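You operate a simulated robot arm through the tools that you are given. There is no shell and no other tool.

You are at the controls of a simulated robot arm. One attempt, no reset.

JOB
Cure the two lid spots that still owe units, one burst each.
Fine: read the display; leave the lamp seated, hands off, while it fires; lamp back in its dock at the end. Set down upright: curing lamp.

The check looks at the end state, three seconds after you hand in, the way a careful person would. Anything else that was tipped, shoved, dropped, spilled or broken makes it a failure. Lids that push on must go on centred and level and be pressed home; caps that screw on are set level and turned clockwise until they are tight.

ROBOT AND FRAMES
A 6-joint arm with a two-finger parallel gripper, fixed in place. Base frame: the origin is at the foot of the arm, x ahead of it, y to its left, z up; the work surface is at about z = 0.916. Lengths are in m, angles in degrees, forces in N, time in s.
Its first joint turns from -166.0 to 166.0 degrees. Payload 3.91 kg.
The TCP is the grasp point between the finger pads, 0.03 m short of the fingertips. In the tool frame z runs along the fingers and y along their closing line. Largest opening 0.11 m; finger width 0.02, thickness 0.01; the body of the gripper, 0.048 by 0.112 m, starts 0.055 m behind the TCP.
Orientation is that of the tool frame in the base frame, as a unit quaternion [w, x, y, z]. With the fingers straight down and closing along the base's y, the tool's x points along the base's -x, its y along +y and its z along -z.

CONTROLS
- The arm moves only by the tool drive_tool. Its argument "plan" is text: rows parted by semicolons, each of 7 numbers parted by spaces: the gripper command, from -1 (fully open) to 1 (shut), values between in proportion, then the shift along the tool's x, y, z in m, then the turn, a rotation vector about the tool's x, y, z in degrees. In form: fingers dx dy dz rx ry rz; .... A call has 1 to 20 rows; each row shifts and turns the commanded pose from where the row before left it, along the tool's axes as they then stand. A row lasts 0.2 s, in which the tool goes at most 0.05 m and 8.6 degrees; a call with a longer step from one row to the next is refused whole, and so is a gripper value outside its range. Where a pose cannot be reached the arm comes as near as it can. A force on the tool above 40 N (or 10 N above the force at the start of the call, whichever is more), or a blocked arm, ends the call early, and 0.2 s more pass. The fingers move at their own pace (about 0.108 m/s each) and stop on an object; they squeeze with about 44 N. The grip force told is the motor's: it shows also when the fingers shut on nothing. Time passes only in rows, and 0.2 s behind the last, so rows that do not move let the fingers close. It gives the time, the measured TCP pose, the force on the tool (base axes), the opening and the grip force at its end, in the units of the frame above (readings bear some noise), with the torque about the TCP (base axes, N m) and any sound that the robot's microphone picked up.
- Cameras (640 x 400 px; columns grow to the right, rows downward): "scene" is fixed at [0.048, 0.666, 1.5055]; the picture's right is [-0.28, -0.96, 0.00], its down [-0.46, 0.13, -0.88] and it looks along [0.84, -0.24, -0.48] (base axes); focal length 294 px, centre (320, 200). "wrist" rides on the gripper at [0.072, 0.017, -0.103] in the tool frame; the picture's right is [-0.23, 0.97, 0.00], its down [-0.76, -0.18, -0.62] and it looks along [-0.61, -0.14, 0.78] (tool axes); focal length 222 px, centre (320, 200). There is no depth. A picture from a camera that has moved, and an enlarged one, comes with that camera's place and axes in the base frame and with its lens. The place of the scene camera against the robot may be out by one fixed shift of up to 0.018 m in any direction.
- camera(camera): a new picture of that camera. The clock stands still meanwhile.
- inspect(camera, box): a new picture of the part [left, top, right, bottom] of that camera's present view, enlarged. The clock stands still meanwhile.
- sign_off(): hands the job in; it is judged then, once.

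Nothing tells you positions but the pictures and the camera data. Unless the task says otherwise, let go and move clear before handing in.

The tools are called by a JSON object that holds its "method" and its "body". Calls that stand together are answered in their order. drive_tool: Moves the arm, as the interface text tells. Its arguments: {"type":"object","properties":{"plan":{"type":"string"}},"required":["plan"]} The other tools are called the same way: camera (camera) takes a picture; inspect (camera, box) takes an enlarged picture of a part of a camera's view; sign_off () hands the job in.

At the start:

```text
t: 0.0
tcp_pos: [0.5159, 0.3666, 1.1939]
ee_rot: [0.0, 0.001, 1.0, 0.001]
contact_force: [-0.2, 0.3, -0.8]
moment: [-0.02, -0.01, 0.0]
width: 0.1098
gripper_force: 0.1
```

scene: 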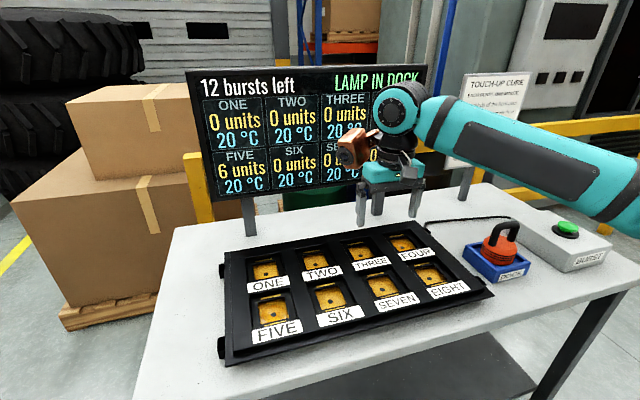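
wrist: 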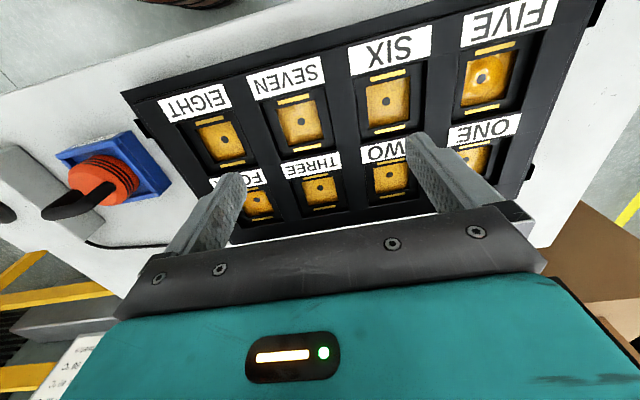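

I see a display panel partly hidden by the arm, a tray with eight spots, a lamp in a blue dock and a button box. I'll zoom in on the display, the notice and the lamp before moving.

{"method": "inspect", "body": {"camera": "scene", "box": [180, 60, 440, 220]}}

{"method": "inspect", "body": {"camera": "scene", "box": [450, 60, 540, 120]}}

{"method": "inspect", "body": {"camera": "scene", "box": [440, 200, 620, 300]}}

{"method": "inspect", "body": {"camera": "scene", "box": [210, 210, 500, 380]}}

```text
2.46 times, centred on (310, 140) of scene
camera zoom: at [0.048, 0.666, 1.5055], right [-0.28, -0.96, 0.0], down [-0.46, 0.13, -0.88], along [0.84, -0.24, -0.48], focal length 723 px, centre (345, 348)
```

zoom: 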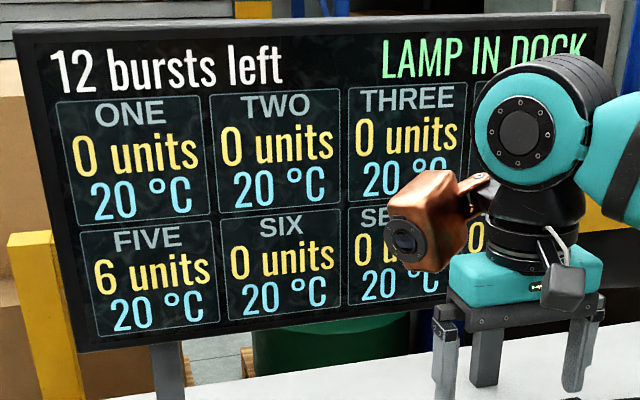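

```text
6.67 times, centred on (495, 90) of scene
camera zoom: at [0.048, 0.666, 1.5055], right [-0.28, -0.96, 0.0], down [-0.46, 0.13, -0.88], along [0.84, -0.24, -0.48], focal length 1958 px, centre (-847, 933)
```

zoom: 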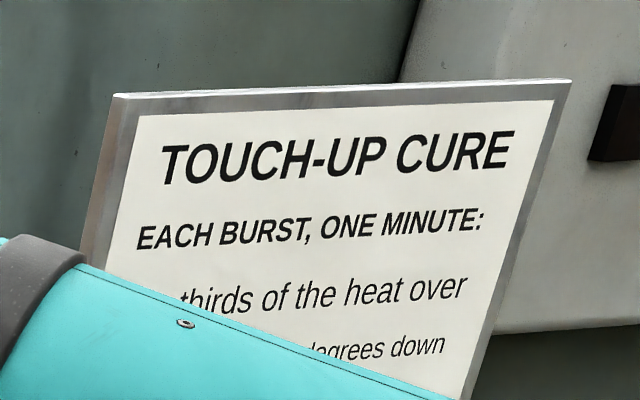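

```text
3.56 times, centred on (530, 250) of scene
camera zoom: at [0.048, 0.666, 1.5055], right [-0.28, -0.96, 0.0], down [-0.46, 0.13, -0.88], along [0.84, -0.24, -0.48], focal length 1044 px, centre (-427, 22)
```

zoom: 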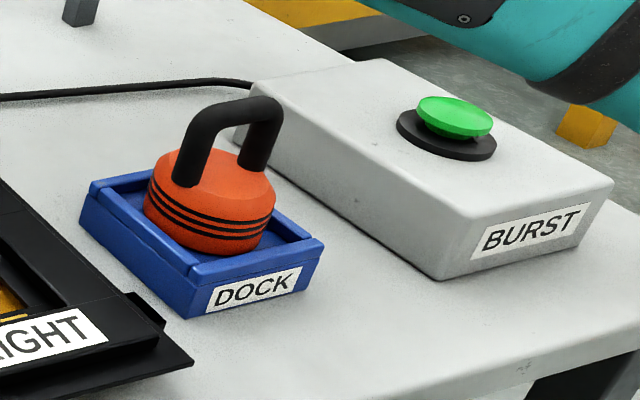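

```text
2.21 times, centred on (355, 295) of scene
camera zoom: at [0.048, 0.666, 1.5055], right [-0.28, -0.96, 0.0], down [-0.46, 0.13, -0.88], along [0.84, -0.24, -0.48], focal length 648 px, centre (243, -10)
```

zoom: 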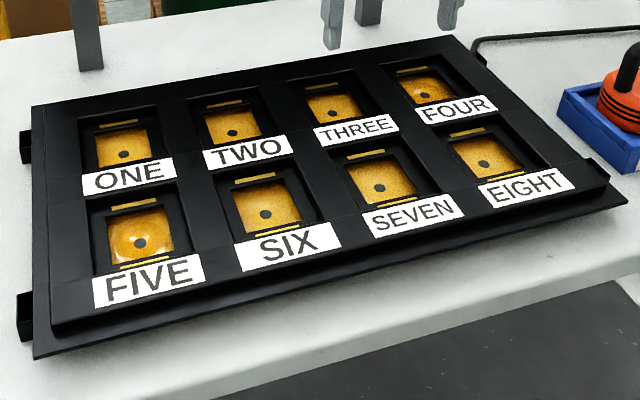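

The arm hides part of the display (FOUR, SEVEN, EIGHT) and the notice. I'll draw it back toward its base, staying high, so I can read everything.

{"method": "drive_tool", "body": {"plan": "-1 0.0216 -0.0367 0 0 0 0;-1 0.0216 -0.0367 0 0 0 0;-1 0.0216 -0.0367 0 0 0 0;-1 0.0216 -0.0367 0 0 0 0;-1 0.0216 -0.0367 0 0 0 0;-1 0.0216 -0.0367 0 0 0 0;-1 0.0216 -0.0367 0 0 0 0;-1 0.0216 -0.0367 0 0 0 0;-1 0.0216 -0.0367 0 0 0 0;-1 0.0216 -0.0367 0 0 0 0;-1 0 0 0 0 0 0"}}

{"method": "camera", "body": {"camera": "scene"}}

{"method": "camera", "body": {"camera": "wrist"}}

{"method": "inspect", "body": {"camera": "scene", "box": [450, 60, 540, 140]}}

{"method": "inspect", "body": {"camera": "scene", "box": [180, 60, 440, 220]}}

```text
t: 2.4
tcp_pos: [0.2994, -0.0018, 1.1977]
ee_rot: [0.0, -0.001, 1.0, 0.001]
contact_force: [-0.6, 0.7, 0.1]
moment: [0.02, 0.02, 0.02]
width: 0.11
gripper_force: 0.0
```

```text
taken
```

scene: 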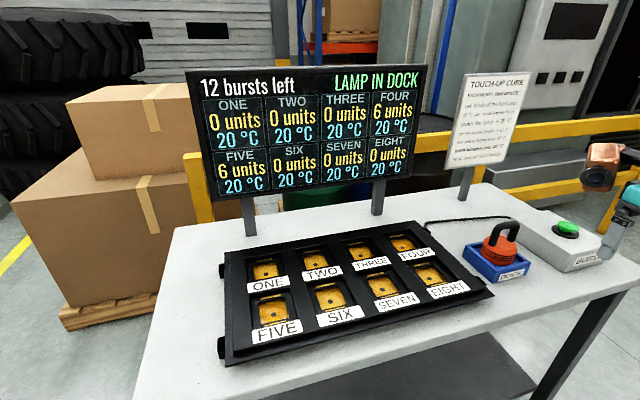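

```text
taken
camera wrist: at [0.2255, 0.0163, 1.2995], right [0.23, 0.97, 0.0], down [0.76, -0.18, 0.62], along [0.61, -0.14, -0.78], focal length 222 px, centre (320, 200)
```

wrist: 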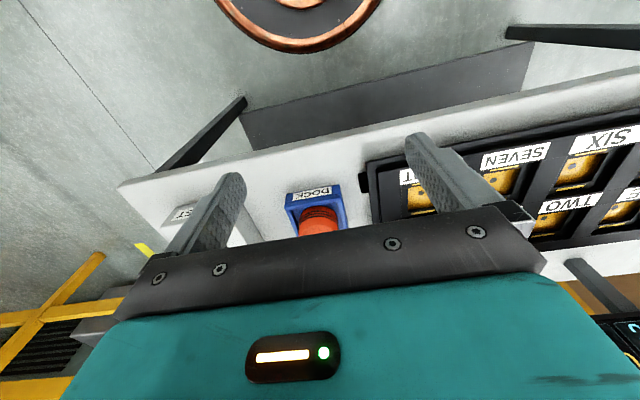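

```text
5.00 times, centred on (495, 100) of scene
camera zoom: at [0.048, 0.666, 1.5055], right [-0.28, -0.96, 0.0], down [-0.46, 0.13, -0.88], along [0.84, -0.24, -0.48], focal length 1468 px, centre (-555, 700)
```

zoom: 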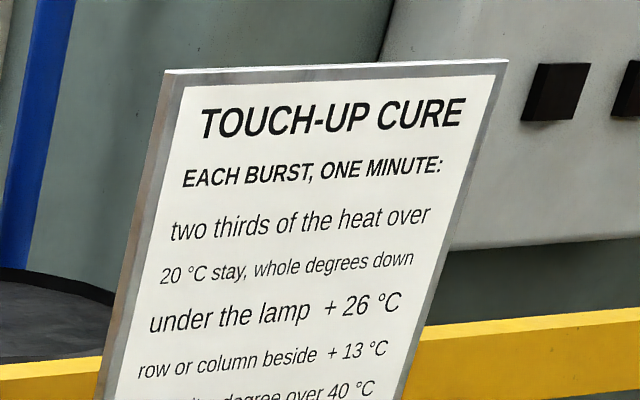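

```text
2.46 times, centred on (310, 140) of scene
camera zoom: at [0.048, 0.666, 1.5055], right [-0.28, -0.96, 0.0], down [-0.46, 0.13, -0.88], along [0.84, -0.24, -0.48], focal length 723 px, centre (345, 348)
```

zoom: 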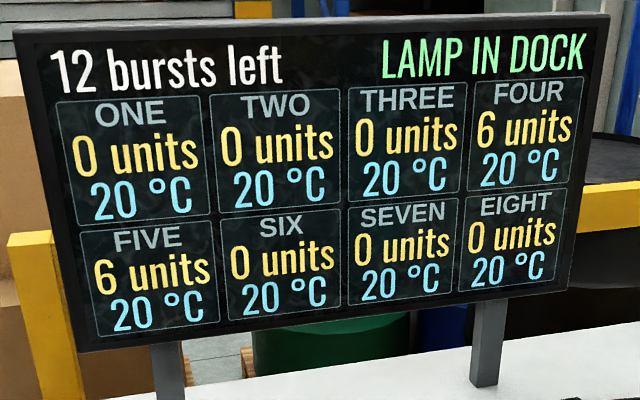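

{"method": "inspect", "body": {"camera": "scene", "box": [440, 110, 530, 180]}}

{"method": "inspect", "body": {"camera": "scene", "box": [460, 190, 640, 300]}}

{"method": "inspect", "body": {"camera": "wrist", "box": [160, 150, 400, 260]}}

```text
5.71 times, centred on (485, 145) of scene
camera zoom: at [0.048, 0.666, 1.5055], right [-0.28, -0.96, 0.0], down [-0.46, 0.13, -0.88], along [0.84, -0.24, -0.48], focal length 1678 px, centre (-623, 514)
```

zoom: 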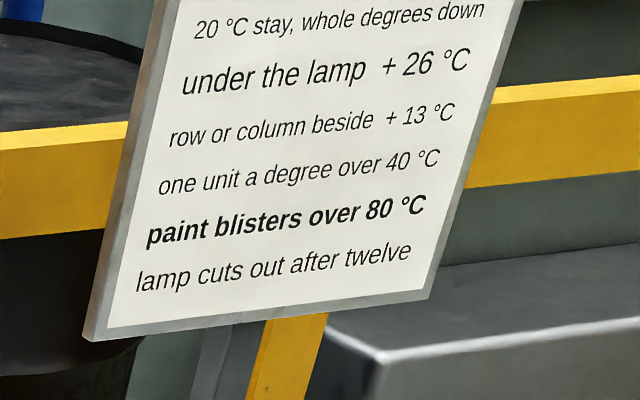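

```text
3.56 times, centred on (550, 245) of scene
camera zoom: at [0.048, 0.666, 1.5055], right [-0.28, -0.96, 0.0], down [-0.46, 0.13, -0.88], along [0.84, -0.24, -0.48], focal length 1044 px, centre (-498, 40)
```

zoom: 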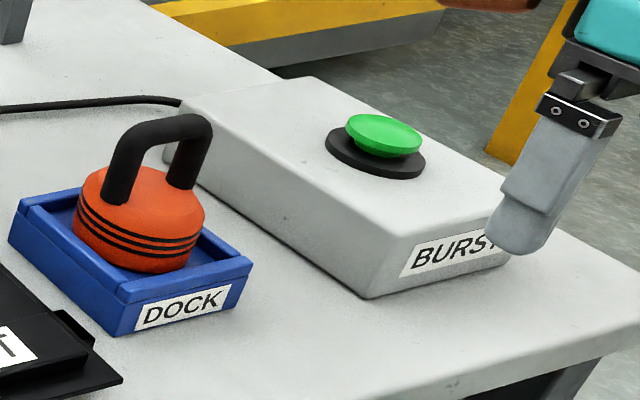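

```text
2.67 times, centred on (280, 205) of wrist
camera zoom: at [0.2255, 0.0163, 1.2995], right [0.23, 0.97, 0.0], down [0.76, -0.18, 0.62], along [0.61, -0.14, -0.78], focal length 592 px, centre (427, 187)
```

zoom: 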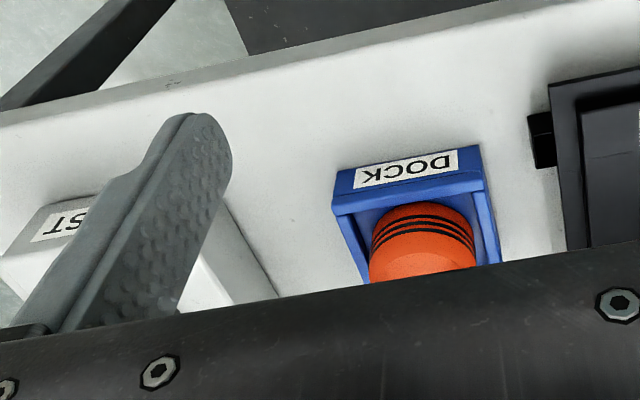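

The notice says each burst gives +26 °C under the lamp (20 → 46 °C, which is 6 units), +13 °C to spots beside it, and blisters paint over 80 °C. FOUR and FIVE each owe 6 units and aren't neighbours, so one burst each is right. Next I move over the lamp, which I put near (0.55, -0.02), for a closer look.

{"method": "drive_tool", "body": {"plan": "-1 -0.038 -0.0036 0 0 0 0;-1 -0.038 -0.0036 0 0 0 0;-1 -0.038 -0.0036 0 0 0 0;-1 -0.038 -0.0036 0 0 0 0;-1 -0.038 -0.0036 0 0 0 0;-1 0 0 0 0 0 0"}}

{"method": "camera", "body": {"camera": "wrist"}}

{"method": "camera", "body": {"camera": "scene"}}

```text
t: 3.8
tcp_pos: [0.4891, -0.0177, 1.1965]
ee_rot: [0.0, 0.0, 1.0, 0.0]
contact_force: [0.4, -0.3, 0.0]
moment: [0.04, -0.01, 0.0]
width: 0.11
gripper_force: 0.2
```

```text
taken
camera wrist: at [0.4154, -0.0001, 1.299], right [0.23, 0.97, 0.0], down [0.76, -0.18, 0.62], along [0.61, -0.14, -0.78], focal length 222 px, centre (320, 200)
```

wrist: 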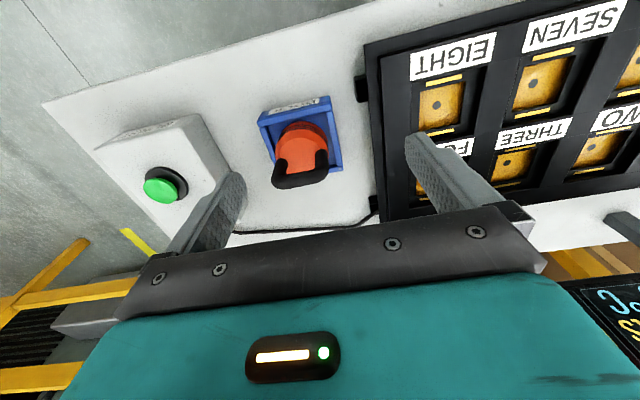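

```text
taken
```

scene: 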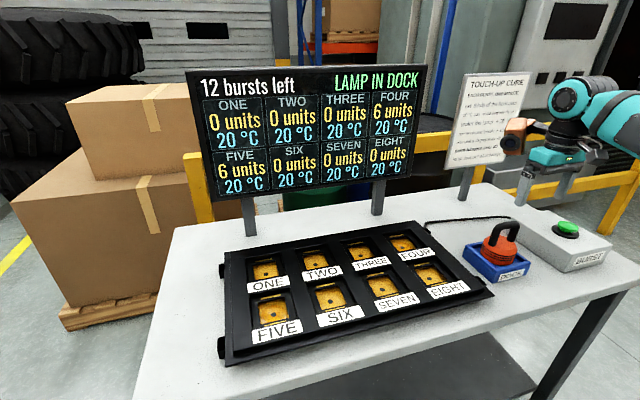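

{"method": "inspect", "body": {"camera": "wrist", "box": [240, 80, 400, 230]}}

{"method": "inspect", "body": {"camera": "wrist", "box": [80, 100, 260, 230]}}

{"method": "inspect", "body": {"camera": "wrist", "box": [360, 10, 640, 220]}}

{"method": "inspect", "body": {"camera": "scene", "box": [455, 205, 545, 295]}}

```text
2.67 times, centred on (320, 155) of wrist
camera zoom: at [0.4154, -0.0001, 1.299], right [0.23, 0.97, 0.0], down [0.76, -0.18, 0.62], along [0.61, -0.14, -0.78], focal length 592 px, centre (320, 320)
```

zoom: 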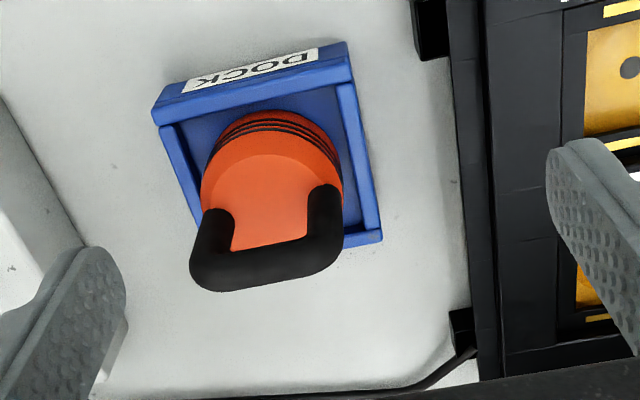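

```text
3.08 times, centred on (170, 165) of wrist
camera zoom: at [0.4154, -0.0001, 1.299], right [0.23, 0.97, 0.0], down [0.76, -0.18, 0.62], along [0.61, -0.14, -0.78], focal length 684 px, centre (782, 308)
```

zoom: 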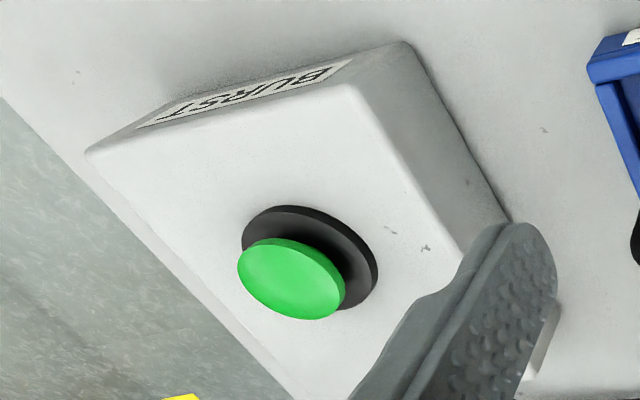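

```text
1.90 times, centred on (500, 115) of wrist
camera zoom: at [0.4154, -0.0001, 1.299], right [0.23, 0.97, 0.0], down [0.76, -0.18, 0.62], along [0.61, -0.14, -0.78], focal length 423 px, centre (-23, 362)
```

zoom: 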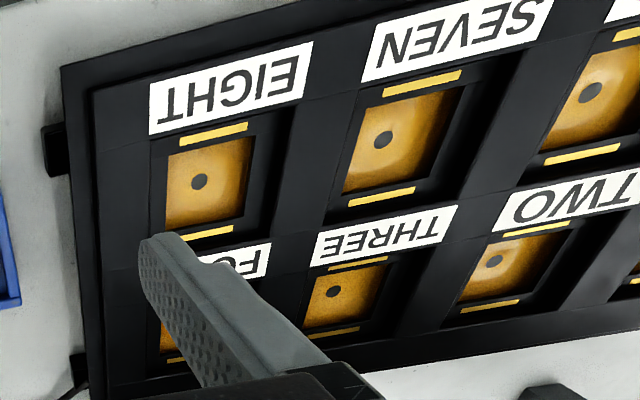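

```text
4.44 times, centred on (500, 250) of scene
camera zoom: at [0.048, 0.666, 1.5055], right [-0.28, -0.96, 0.0], down [-0.46, 0.13, -0.88], along [0.84, -0.24, -0.48], focal length 1305 px, centre (-480, -22)
```

zoom: 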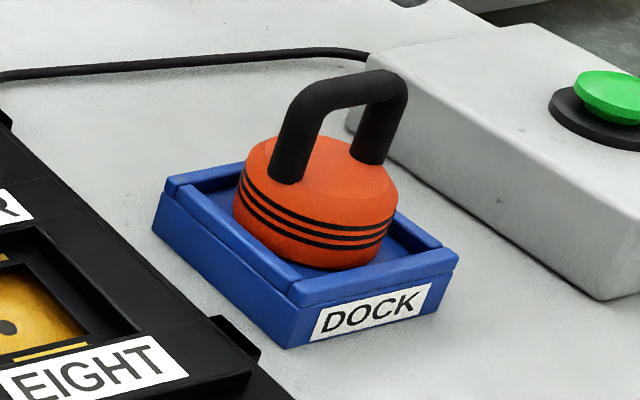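

The lamp stands in the dock with its handle bar running along base y. I place the handle near (0.59, -0.07, 1.02), so the fingers must close along x. I'll move over it and turn the tool 90°.

{"method": "drive_tool", "body": {"plan": "-1 -0.0327 -0.0174 0 0 0 0;-1 -0.0327 -0.0174 0 0 0 0;-1 -0.0327 -0.0174 0 0 0 0;-1 0 0 0 0 0 8.182;-1 0 0 0 0 0 8.182;-1 0 0 0 0 0 8.182;-1 0 0 0 0 0 8.182;-1 0 0 0 0 0 8.182;-1 0 0 0 0 0 8.182;-1 0 0 0 0 0 8.182;-1 0 0 0 0 0 8.182;-1 0 0 0 0 0 8.182;-1 0 0 0 0 0 8.182;-1 0 0 0 0 0 8.182;-1 0 0 0 0 0 0;-1 0 0 0 0 0 0"}}

{"method": "camera", "body": {"camera": "wrist"}}

{"method": "camera", "body": {"camera": "scene"}}

```text
t: 7.2
tcp_pos: [0.5867, -0.0714, 1.194]
ee_rot: [0.0, 0.708, 0.707, 0.0]
contact_force: [0.2, 0.8, -0.4]
moment: [0.01, 0.02, 0.0]
width: 0.1102
gripper_force: 0.1
```

```text
taken
camera wrist: at [0.6035, 0.0026, 1.297], right [0.97, -0.23, 0.0], down [-0.18, -0.76, 0.62], along [-0.14, -0.61, -0.78], focal length 222 px, centre (320, 200)
```

wrist: 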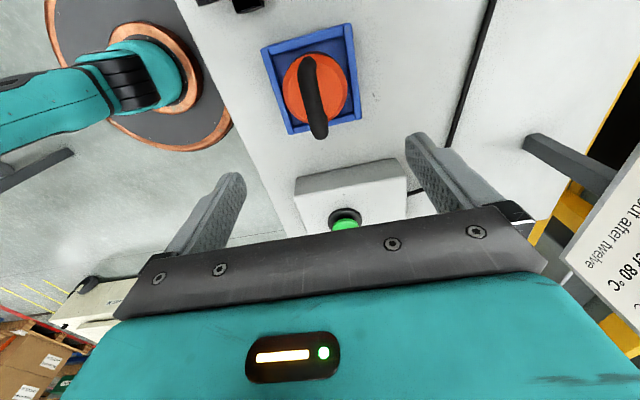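

```text
taken
```

scene: 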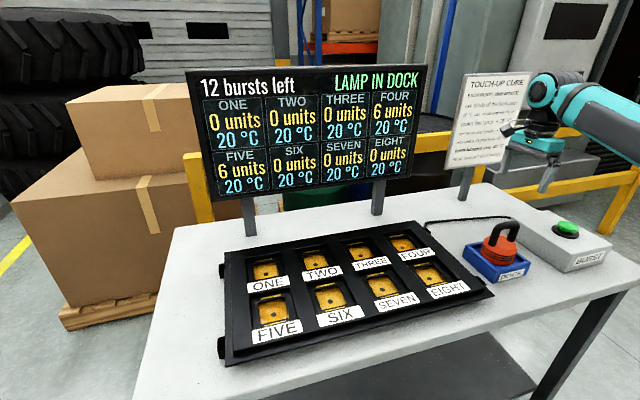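

{"method": "inspect", "body": {"camera": "wrist", "box": [240, 10, 400, 160]}}

{"method": "inspect", "body": {"camera": "scene", "box": [450, 120, 640, 290]}}

```text
2.67 times, centred on (320, 85) of wrist
camera zoom: at [0.6035, 0.0026, 1.297], right [0.97, -0.23, 0.0], down [-0.18, -0.76, 0.62], along [-0.14, -0.61, -0.78], focal length 592 px, centre (320, 507)
```

zoom: 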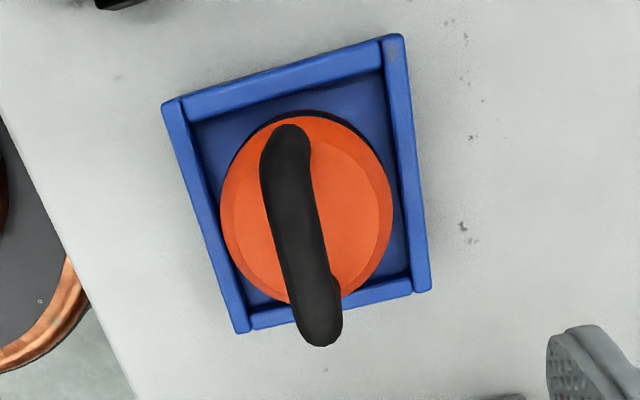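

```text
2.35 times, centred on (545, 205) of scene
camera zoom: at [0.048, 0.666, 1.5055], right [-0.28, -0.96, 0.0], down [-0.46, 0.13, -0.88], along [0.84, -0.24, -0.48], focal length 691 px, centre (-209, 188)
```

zoom: 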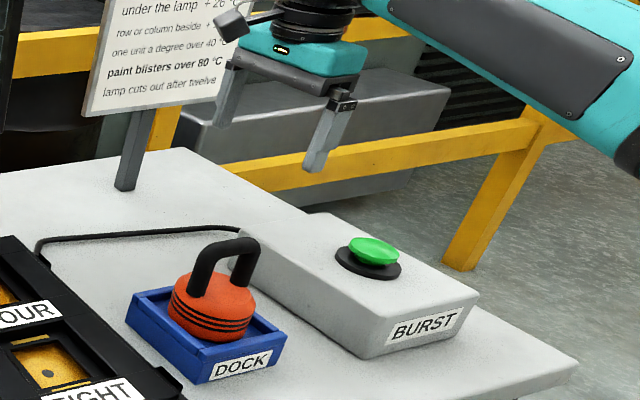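

The dock is square to the base axes and centred near (0.582, -0.068), and the handle bar is yawed about 4–5°. I'll centre over it, match that yaw and drop to just above the handle to check.

{"method": "drive_tool", "body": {"plan": "-1 0.0012 -0.0016 0.03 0 0 1.5;-1 0.0011 -0.0016 0.03 0 0 1.5;-1 0.0011 -0.0015 0.03 0 0 1.5;-1 0 0 0 0 0 0;-1 0 0 0 0 0 0"}}

{"method": "camera", "body": {"camera": "wrist"}}

{"method": "inspect", "body": {"camera": "scene", "box": [440, 150, 600, 290]}}

```text
t: 8.4
tcp_pos: [0.5834, -0.0674, 1.1046]
ee_rot: [0.0, 0.734, 0.679, 0.0]
contact_force: [0.7, 0.4, 0.5]
moment: [0.0, 0.01, 0.0]
width: 0.11
gripper_force: 0.1
```

```text
taken
camera wrist: at [0.605, 0.0046, 1.2076], right [0.95, -0.3, 0.0], down [-0.24, -0.75, 0.62], along [-0.19, -0.59, -0.78], focal length 222 px, centre (320, 200)
```

wrist: 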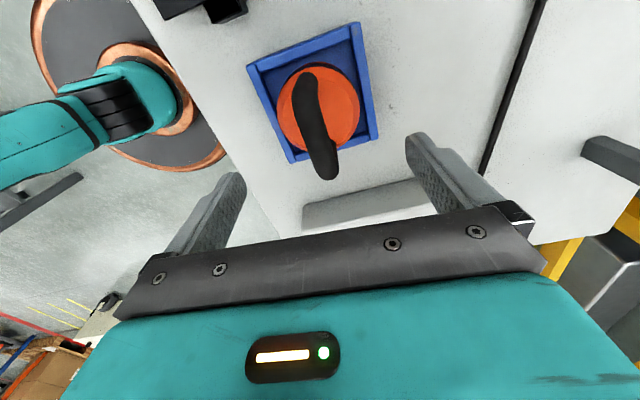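

```text
2.86 times, centred on (520, 220) of scene
camera zoom: at [0.048, 0.666, 1.5055], right [-0.28, -0.96, 0.0], down [-0.46, 0.13, -0.88], along [0.84, -0.24, -0.48], focal length 839 px, centre (-251, 143)
```

zoom: 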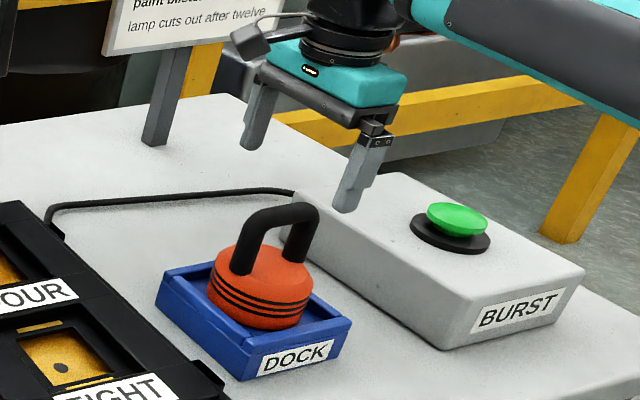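

{"method": "inspect", "body": {"camera": "wrist", "box": [240, 20, 400, 200]}}

```text
2.22 times, centred on (320, 110) of wrist
camera zoom: at [0.605, 0.0046, 1.2076], right [0.95, -0.3, 0.0], down [-0.24, -0.75, 0.62], along [-0.19, -0.59, -0.78], focal length 494 px, centre (320, 400)
```

zoom: 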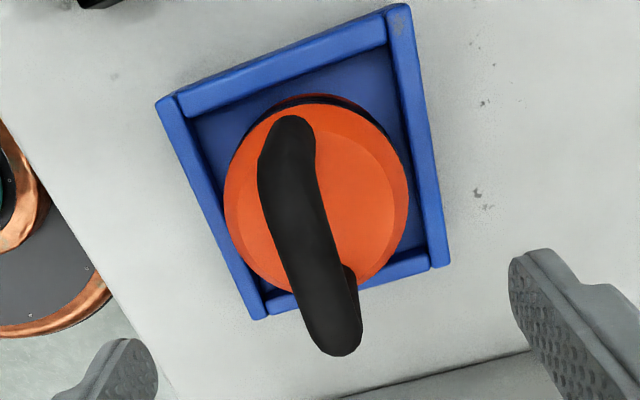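

The bar is aligned to within about 3 mm and 1°. I'll shift 3 mm and descend so the pads straddle the bar at z≈1.02, then check before closing.

{"method": "drive_tool", "body": {"plan": "-1 0 -0.0015 0.028 0 0 0;-1 0 -0.0015 0.028 0 0 0;-1 0 0 0.027 0 0 0;-1 0 0 0 0 0 0;-1 0 0 0 0 0 0"}}

{"method": "camera", "body": {"camera": "wrist"}}

{"method": "inspect", "body": {"camera": "scene", "box": [440, 150, 600, 290]}}

```text
t: 9.6
tcp_pos: [0.5802, -0.0652, 1.0199]
ee_rot: [0.0, 0.734, 0.679, 0.0]
contact_force: [0.3, 0.0, -0.1]
moment: [-0.01, -0.01, -0.04]
width: 0.1101
gripper_force: 0.0
```

```text
taken
camera wrist: at [0.6013, 0.0058, 1.1235], right [0.95, -0.3, 0.0], down [-0.24, -0.75, 0.62], along [-0.19, -0.59, -0.78], focal length 222 px, centre (320, 200)
```

wrist: 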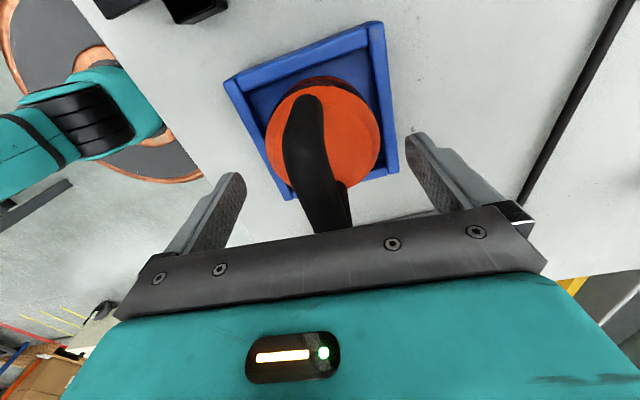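

```text
2.86 times, centred on (520, 220) of scene
camera zoom: at [0.048, 0.666, 1.5055], right [-0.28, -0.96, 0.0], down [-0.46, 0.13, -0.88], along [0.84, -0.24, -0.48], focal length 839 px, centre (-251, 143)
```

zoom: 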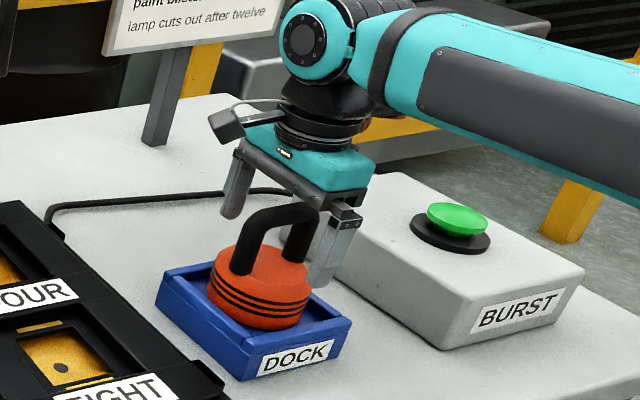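

{"method": "drive_tool", "body": {"plan": "0 0 0 0 0 0 0;0.4 0 0 0 0 0 0;0.6 0 0 0 0 0 0;0.8 0 0 0 0 0 0;1 0 0 0 0 0 0;1 0 0 0 0 0 0;1 0 0 0 0 0 0"}}

{"method": "camera", "body": {"camera": "wrist"}}

{"method": "inspect", "body": {"camera": "scene", "box": [440, 150, 600, 290]}}

```text
t: 11.2
tcp_pos: [0.5801, -0.0653, 1.0213]
ee_rot: [-0.001, 0.735, 0.678, 0.0]
contact_force: [-0.2, -1.0, 0.0]
moment: [0.1, -0.03, -0.08]
width: 0.0206
gripper_force: 44.4
```

```text
taken
camera wrist: at [0.6013, 0.0057, 1.1235], right [0.95, -0.3, 0.0], down [-0.24, -0.75, 0.62], along [-0.19, -0.59, -0.78], focal length 222 px, centre (320, 200)
```

wrist: 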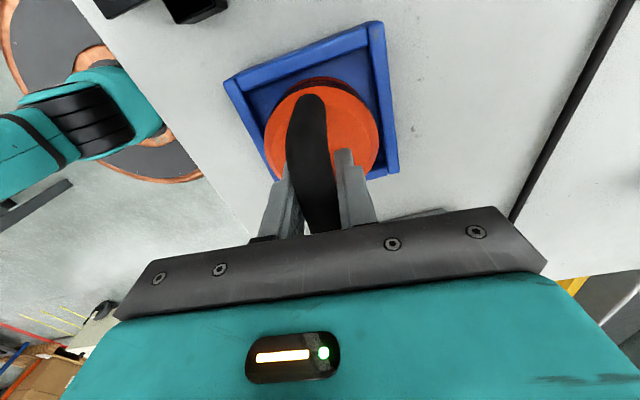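

```text
2.86 times, centred on (520, 220) of scene
camera zoom: at [0.048, 0.666, 1.5055], right [-0.28, -0.96, 0.0], down [-0.46, 0.13, -0.88], along [0.84, -0.24, -0.48], focal length 839 px, centre (-251, 143)
```

zoom: 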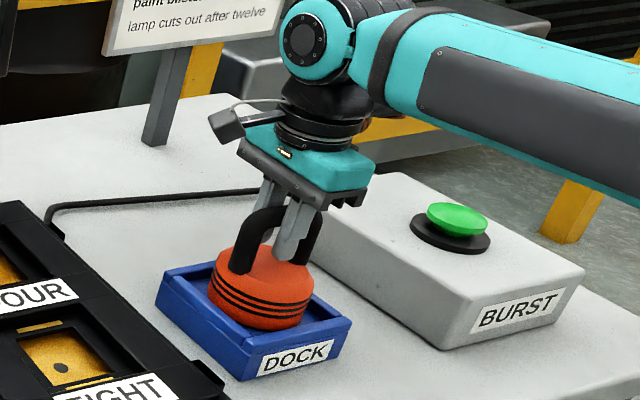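

The grip works: 20.6 mm on the bar at TCP (0.580, -0.065, 1.021). Before carrying it I'd rather survey the spots with a clear view, so I'll release the lamp in its dock, rise straight up and go look over FOUR in this same tool orientation.

{"method": "drive_tool", "body": {"plan": "0.4 0 0 0 0 0 0;-0.2 0 0 0 0 0 0;-1 0 0 0 0 0 0;-1 0 0 0 0 0 0;-1 0 0 -0.045 0 0 0;-1 0 0 -0.045 0 0 0;-1 0 0 -0.045 0 0 0;-1 0 0 -0.045 0 0 0;-1 0.0414 0.0168 0 0 0 0;-1 0.0414 0.0168 0 0 0 0;-1 0.0414 0.0168 0 0 0 0;-1 0.0414 0.0168 0 0 0 0;-1 0.0414 0.0168 0 0 0 0;-1 0.0414 0.0168 0 0 0 0;-1 0 0 0 0 0 0;-1 0 0 0 0 0 0"}}

{"method": "camera", "body": {"camera": "wrist"}}

{"method": "camera", "body": {"camera": "scene"}}

```text
t: 14.6
tcp_pos: [0.6984, 0.1707, 1.2003]
ee_rot: [0.0, 0.734, 0.679, 0.0]
contact_force: [-1.0, -0.1, 0.3]
moment: [-0.03, -0.02, 0.04]
width: 0.1098
gripper_force: 0.0
```

```text
taken
camera wrist: at [0.721, 0.2418, 1.303], right [0.95, -0.3, 0.0], down [-0.24, -0.75, 0.62], along [-0.19, -0.59, -0.78], focal length 222 px, centre (320, 200)
```

wrist: 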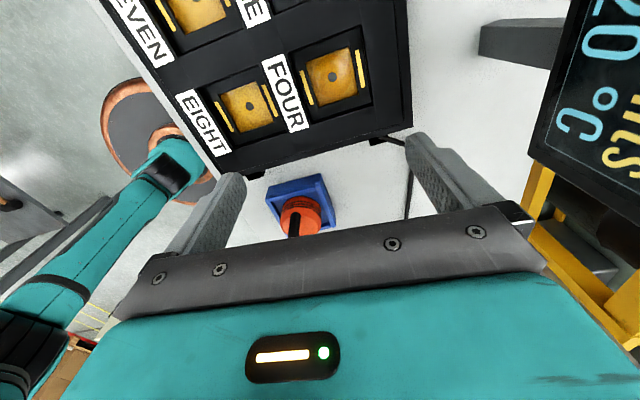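

```text
taken
```

scene: 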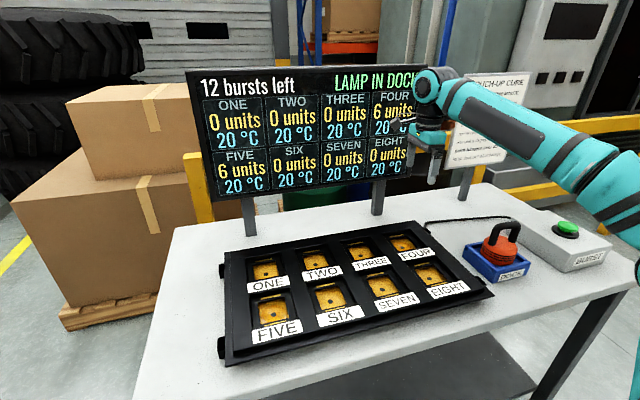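

{"method": "inspect", "body": {"camera": "wrist", "box": [250, 20, 420, 140]}}

{"method": "inspect", "body": {"camera": "scene", "box": [360, 220, 480, 310]}}

```text
3.33 times, centred on (335, 80) of wrist
camera zoom: at [0.721, 0.2418, 1.303], right [0.95, -0.3, 0.0], down [-0.24, -0.75, 0.62], along [-0.19, -0.59, -0.78], focal length 740 px, centre (270, 600)
```

zoom: 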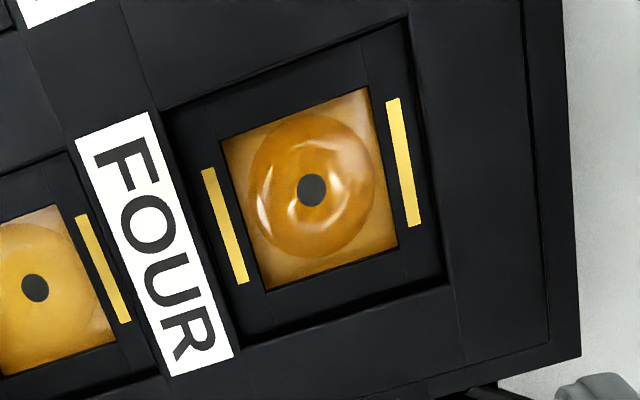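

```text
4.44 times, centred on (420, 265) of scene
camera zoom: at [0.048, 0.666, 1.5055], right [-0.28, -0.96, 0.0], down [-0.46, 0.13, -0.88], along [0.84, -0.24, -0.48], focal length 1305 px, centre (-124, -89)
```

zoom: 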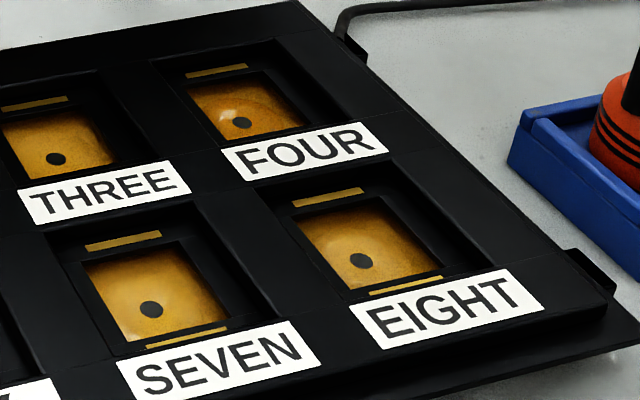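

FOUR's well measures about 0.10 m square, centred near (0.720, 0.172). I'll take a second view from further along for height, then go to FIVE.

{"method": "drive_tool", "body": {"plan": "-1 0.042 0 0 0 0 0;-1 0.042 0 0 0 0 0;-1 0.042 0 0 0 0 0;-1 0 0 0 0 0 0;-1 0 0 0 0 0 0"}}

{"method": "camera", "body": {"camera": "wrist"}}

{"method": "inspect", "body": {"camera": "wrist", "box": [240, 80, 420, 200]}}

```text
t: 15.8
tcp_pos: [0.7097, 0.2974, 1.2005]
ee_rot: [0.0, 0.734, 0.679, 0.0]
contact_force: [-0.3, 0.5, -0.5]
moment: [-0.01, 0.03, -0.01]
width: 0.1101
gripper_force: 0.1
```

```text
taken
camera wrist: at [0.732, 0.3688, 1.3026], right [0.95, -0.3, 0.0], down [-0.24, -0.75, 0.62], along [-0.19, -0.59, -0.78], focal length 222 px, centre (320, 200)
```

wrist: 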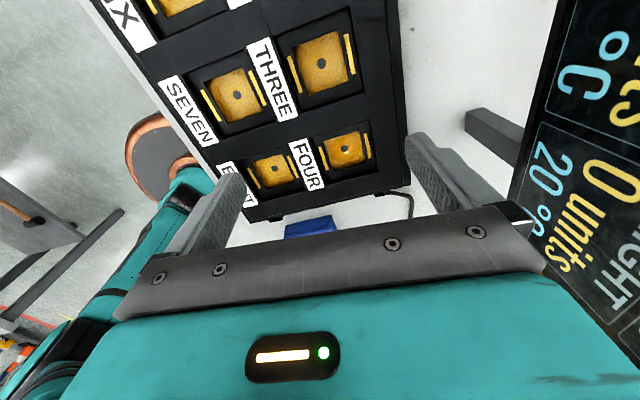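

```text
3.33 times, centred on (330, 140) of wrist
camera zoom: at [0.732, 0.3688, 1.3026], right [0.95, -0.3, 0.0], down [-0.24, -0.75, 0.62], along [-0.19, -0.59, -0.78], focal length 740 px, centre (287, 400)
```

zoom: 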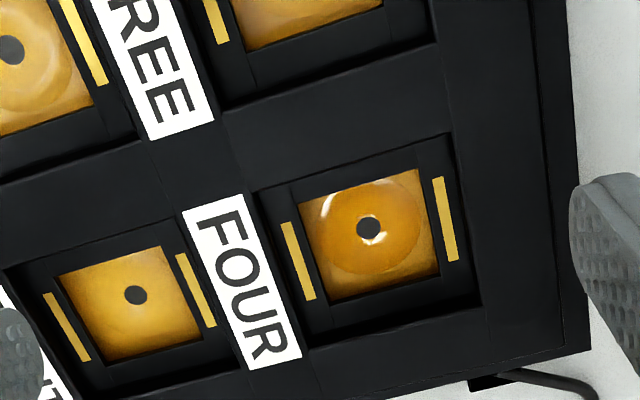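

{"method": "drive_tool", "body": {"plan": "-1 0.0416 -0.0233 0 0 0 0;-1 0.0416 -0.0233 0 0 0 0;-1 0.0416 -0.0233 0 0 0 0;-1 0.0416 -0.0233 0 0 0 0;-1 0.0416 -0.0233 0 0 0 0;-1 0.0416 -0.0233 0 0 0 0;-1 0.0416 -0.0233 0 0 0 0;-1 0 0 0 0 0 0;-1 0 0 0 0 0 0"}}

{"method": "camera", "body": {"camera": "wrist"}}

{"method": "inspect", "body": {"camera": "wrist", "box": [240, 20, 420, 140]}}

{"method": "camera", "body": {"camera": "scene"}}

```text
t: 17.8
tcp_pos: [0.5694, 0.6028, 1.2019]
ee_rot: [0.0, 0.735, 0.679, 0.001]
contact_force: [0.3, 0.4, 0.4]
moment: [-0.02, 0.0, 0.03]
width: 0.1097
gripper_force: 0.1
```

```text
taken
camera wrist: at [0.5917, 0.6743, 1.306], right [0.95, -0.3, 0.0], down [-0.24, -0.75, 0.62], along [-0.19, -0.59, -0.78], focal length 222 px, centre (320, 200)
```

wrist: 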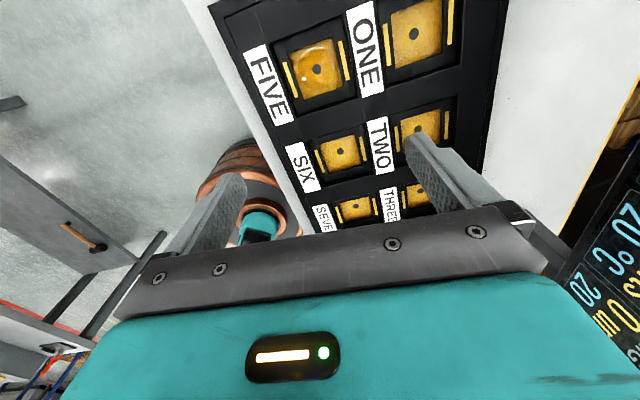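

```text
3.33 times, centred on (330, 80) of wrist
camera zoom: at [0.5917, 0.6743, 1.306], right [0.95, -0.3, 0.0], down [-0.24, -0.75, 0.62], along [-0.19, -0.59, -0.78], focal length 740 px, centre (287, 600)
```

zoom: 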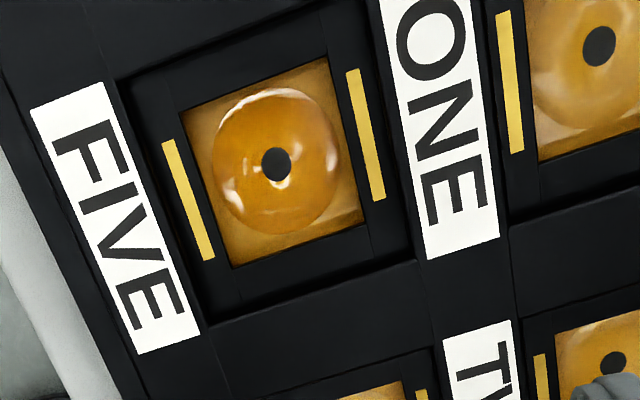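

```text
taken
```

scene: 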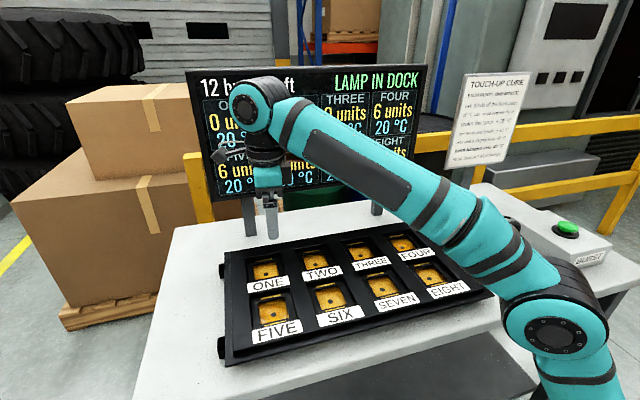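

FIVE is centred near (0.570, 0.621) and FOUR near (0.720, 0.171), consistent with a 0.15 m pitch. I'm going back over the lamp to pick it up.

{"method": "drive_tool", "body": {"plan": "-1 -0.0445 0.00417 0 0 0 0;-1 -0.0445 0.00417 0 0 0 0;-1 -0.0445 0.00417 0 0 0 0;-1 -0.0445 0.00417 0 0 0 0;-1 -0.0445 0.00417 0 0 0 0;-1 -0.0445 0.00417 0 0 0 0;-1 -0.0445 0.00417 0 0 0 0;-1 -0.0445 0.00417 0 0 0 0;-1 -0.0445 0.00417 0 0 0 0;-1 -0.0445 0.00417 0 0 0 0;-1 -0.0445 0.00417 0 0 0 0;-1 -0.0445 0.00417 0 0 0 0;-1 -0.0445 0.00417 0 0 0 0;-1 -0.0445 0.00417 0 0 0 0;-1 -0.0445 0.00417 0 0 0 0;-1 0 0 0 0 0 0;-1 0 0 0 0 0 0"}}

{"method": "inspect", "body": {"camera": "wrist", "box": [240, 20, 420, 140]}}

```text
t: 21.4
tcp_pos: [0.5783, -0.0683, 1.2041]
ee_rot: [0.0, 0.733, 0.68, 0.0]
contact_force: [-0.3, 0.0, 0.8]
moment: [0.02, 0.0, -0.01]
width: 0.1099
gripper_force: 0.1
```

```text
3.33 times, centred on (330, 80) of wrist
camera zoom: at [0.6006, 0.0024, 1.3066], right [0.95, -0.3, 0.0], down [-0.24, -0.75, 0.62], along [-0.19, -0.59, -0.78], focal length 740 px, centre (287, 600)
```

zoom: 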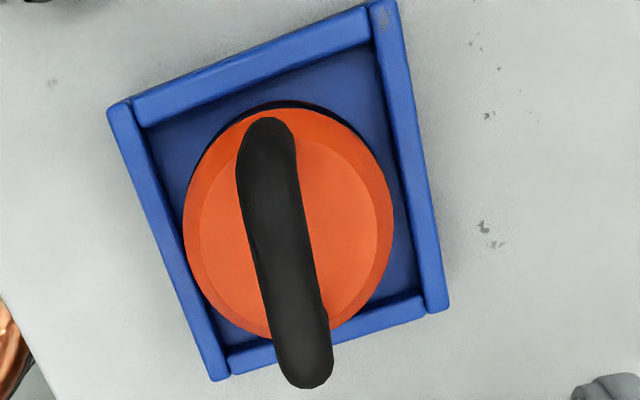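

The lamp and dock are where I measured them: dock centre (0.5815, -0.0687), lamp (0.580, -0.0685). I'm descending and gripping the handle again.

{"method": "drive_tool", "body": {"plan": "-1 0 0.001 0.045 0 0 0;-1 0 0 0.045 0 0 0;-1 0 0 0.045 0 0 0;-1 0 0 0.03 0 0 0;-1 0 0 0.0175 0 0 0;-1 0 0 0 0 0 0;0 0 0 0 0 0 0;0.4 0 0 0 0 0 0;0.6 0 0 0 0 0 0;0.8 0 0 0 0 0 0;1 0 0 0 0 0 0;1 0 0 0 0 0 0;1 0 0 0 0 0 0"}}

{"method": "camera", "body": {"camera": "wrist"}}

{"method": "inspect", "body": {"camera": "wrist", "box": [210, 10, 420, 210]}}

```text
t: 24.2
tcp_pos: [0.581, -0.0692, 1.0202]
ee_rot: [0.0, 0.734, 0.679, 0.0]
contact_force: [-2.9, -0.7, 1.2]
moment: [-0.02, -0.06, 0.02]
width: 0.0206
gripper_force: 44.1
```

```text
taken
camera wrist: at [0.6029, 0.0025, 1.1225], right [0.95, -0.3, 0.0], down [-0.24, -0.75, 0.62], along [-0.19, -0.59, -0.78], focal length 222 px, centre (320, 200)
```

wrist: 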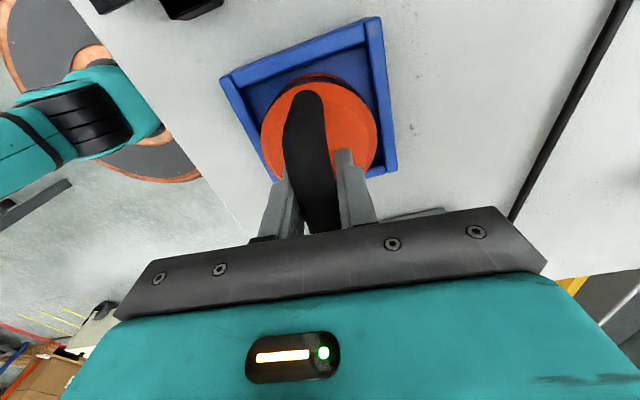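

```text
2.00 times, centred on (315, 110) of wrist
camera zoom: at [0.6029, 0.0025, 1.1225], right [0.95, -0.3, 0.0], down [-0.24, -0.75, 0.62], along [-0.19, -0.59, -0.78], focal length 444 px, centre (330, 380)
```

zoom: 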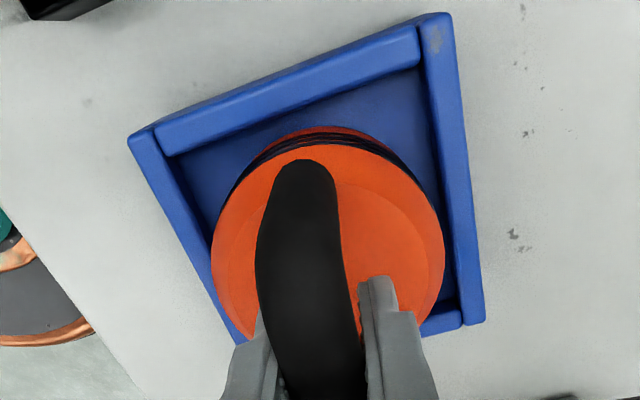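

The grip is firm with the TCP almost exactly over the lamp axis. I'm lifting slowly, then to carrying height, and checking it hangs level.

{"method": "drive_tool", "body": {"plan": "1 0 0 -0.01 0 0 0;1 0 0 -0.015 0 0 0;1 0 0 -0.025 0 0 0;1 0 0 -0.03 0 0 0;1 0 0 -0.03 0 0 0;1 0 0 0 0 0 0;1 0 0 0 0 0 0"}}

{"method": "camera", "body": {"camera": "wrist"}}

{"method": "camera", "body": {"camera": "scene"}}

{"method": "inspect", "body": {"camera": "scene", "box": [440, 150, 600, 290]}}

```text
t: 25.8
tcp_pos: [0.581, -0.0701, 1.1292]
ee_rot: [0.0, 0.734, 0.679, 0.0]
contact_force: [0.7, 0.8, -9.4]
moment: [0.0, 0.02, 0.01]
width: 0.0204
gripper_force: 43.9
```

```text
taken
camera wrist: at [0.6031, 0.0014, 1.2317], right [0.95, -0.3, 0.0], down [-0.24, -0.75, 0.62], along [-0.19, -0.59, -0.78], focal length 222 px, centre (320, 200)
```

wrist: 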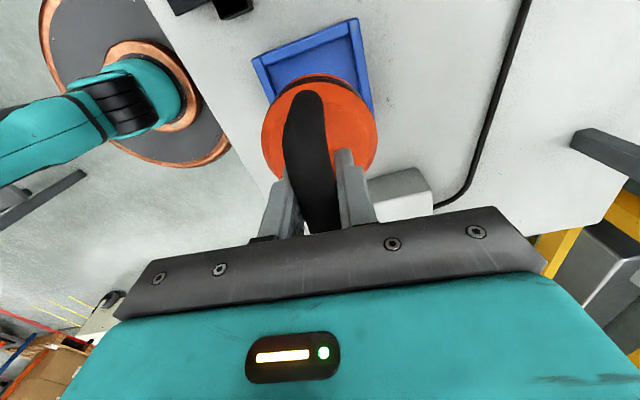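

```text
taken
```

scene: 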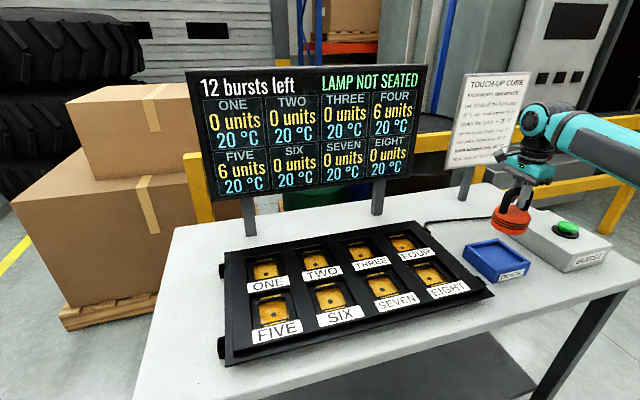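

```text
2.86 times, centred on (520, 220) of scene
camera zoom: at [0.048, 0.666, 1.5055], right [-0.28, -0.96, 0.0], down [-0.46, 0.13, -0.88], along [0.84, -0.24, -0.48], focal length 839 px, centre (-251, 143)
```

zoom: 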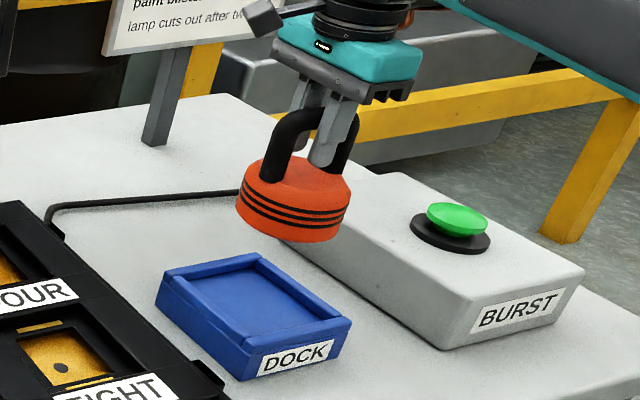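

The lamp is lifted level (about 0.95 kg) and the display reads "LAMP NOT SEATED". I'm carrying it over FOUR.

{"method": "drive_tool", "body": {"plan": "1 0.015 0.0072 0 0 0 0;1 0.03128 0.01505 0 0 0 0;1 0.03128 0.01505 0 0 0 0;1 0.03128 0.01505 0 0 0 0;1 0.03128 0.01505 0 0 0 0;1 0.03128 0.01505 0 0 0 0;1 0.03128 0.01505 0 0 0 0;1 0.03128 0.01505 0 0 0 0;1 0.01624 0.00785 0 0 0 0;1 0 0 0 0 0 0;1 0 0 0 0 0 0;1 0 0 0 0 0 0"}}

{"method": "camera", "body": {"camera": "wrist"}}

{"method": "inspect", "body": {"camera": "wrist", "box": [210, 10, 420, 210]}}

{"method": "inspect", "body": {"camera": "scene", "box": [340, 140, 500, 300]}}

```text
t: 28.4
tcp_pos: [0.7235, 0.1719, 1.1289]
ee_rot: [0.0, 0.734, 0.679, 0.0]
contact_force: [0.4, 0.6, -9.4]
moment: [0.0, -0.02, -0.01]
width: 0.0202
gripper_force: 44.1
```

```text
taken
camera wrist: at [0.7451, 0.2433, 1.232], right [0.95, -0.3, 0.0], down [-0.24, -0.75, 0.62], along [-0.19, -0.59, -0.78], focal length 222 px, centre (320, 200)
```

wrist: 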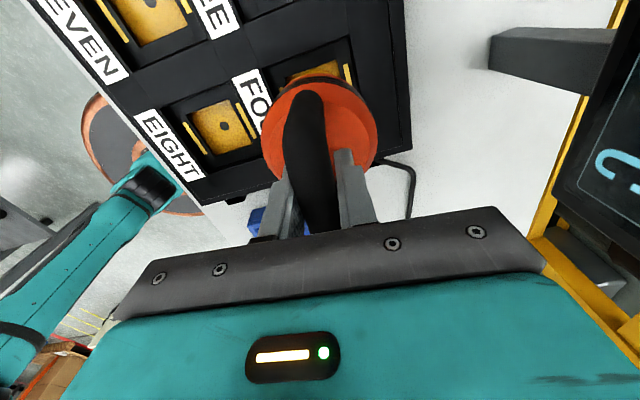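

```text
2.00 times, centred on (315, 110) of wrist
camera zoom: at [0.7451, 0.2433, 1.232], right [0.95, -0.3, 0.0], down [-0.24, -0.75, 0.62], along [-0.19, -0.59, -0.78], focal length 444 px, centre (330, 380)
```

zoom: 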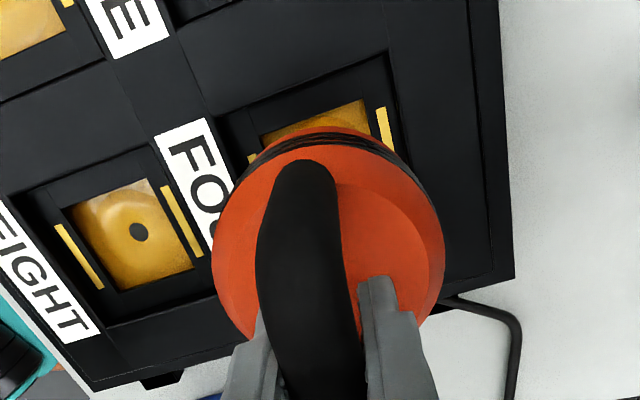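

```text
2.50 times, centred on (420, 220) of scene
camera zoom: at [0.048, 0.666, 1.5055], right [-0.28, -0.96, 0.0], down [-0.46, 0.13, -0.88], along [0.84, -0.24, -0.48], focal length 734 px, centre (70, 150)
```

zoom: 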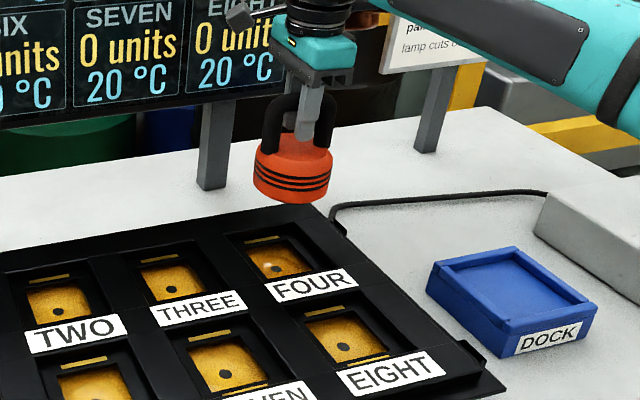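

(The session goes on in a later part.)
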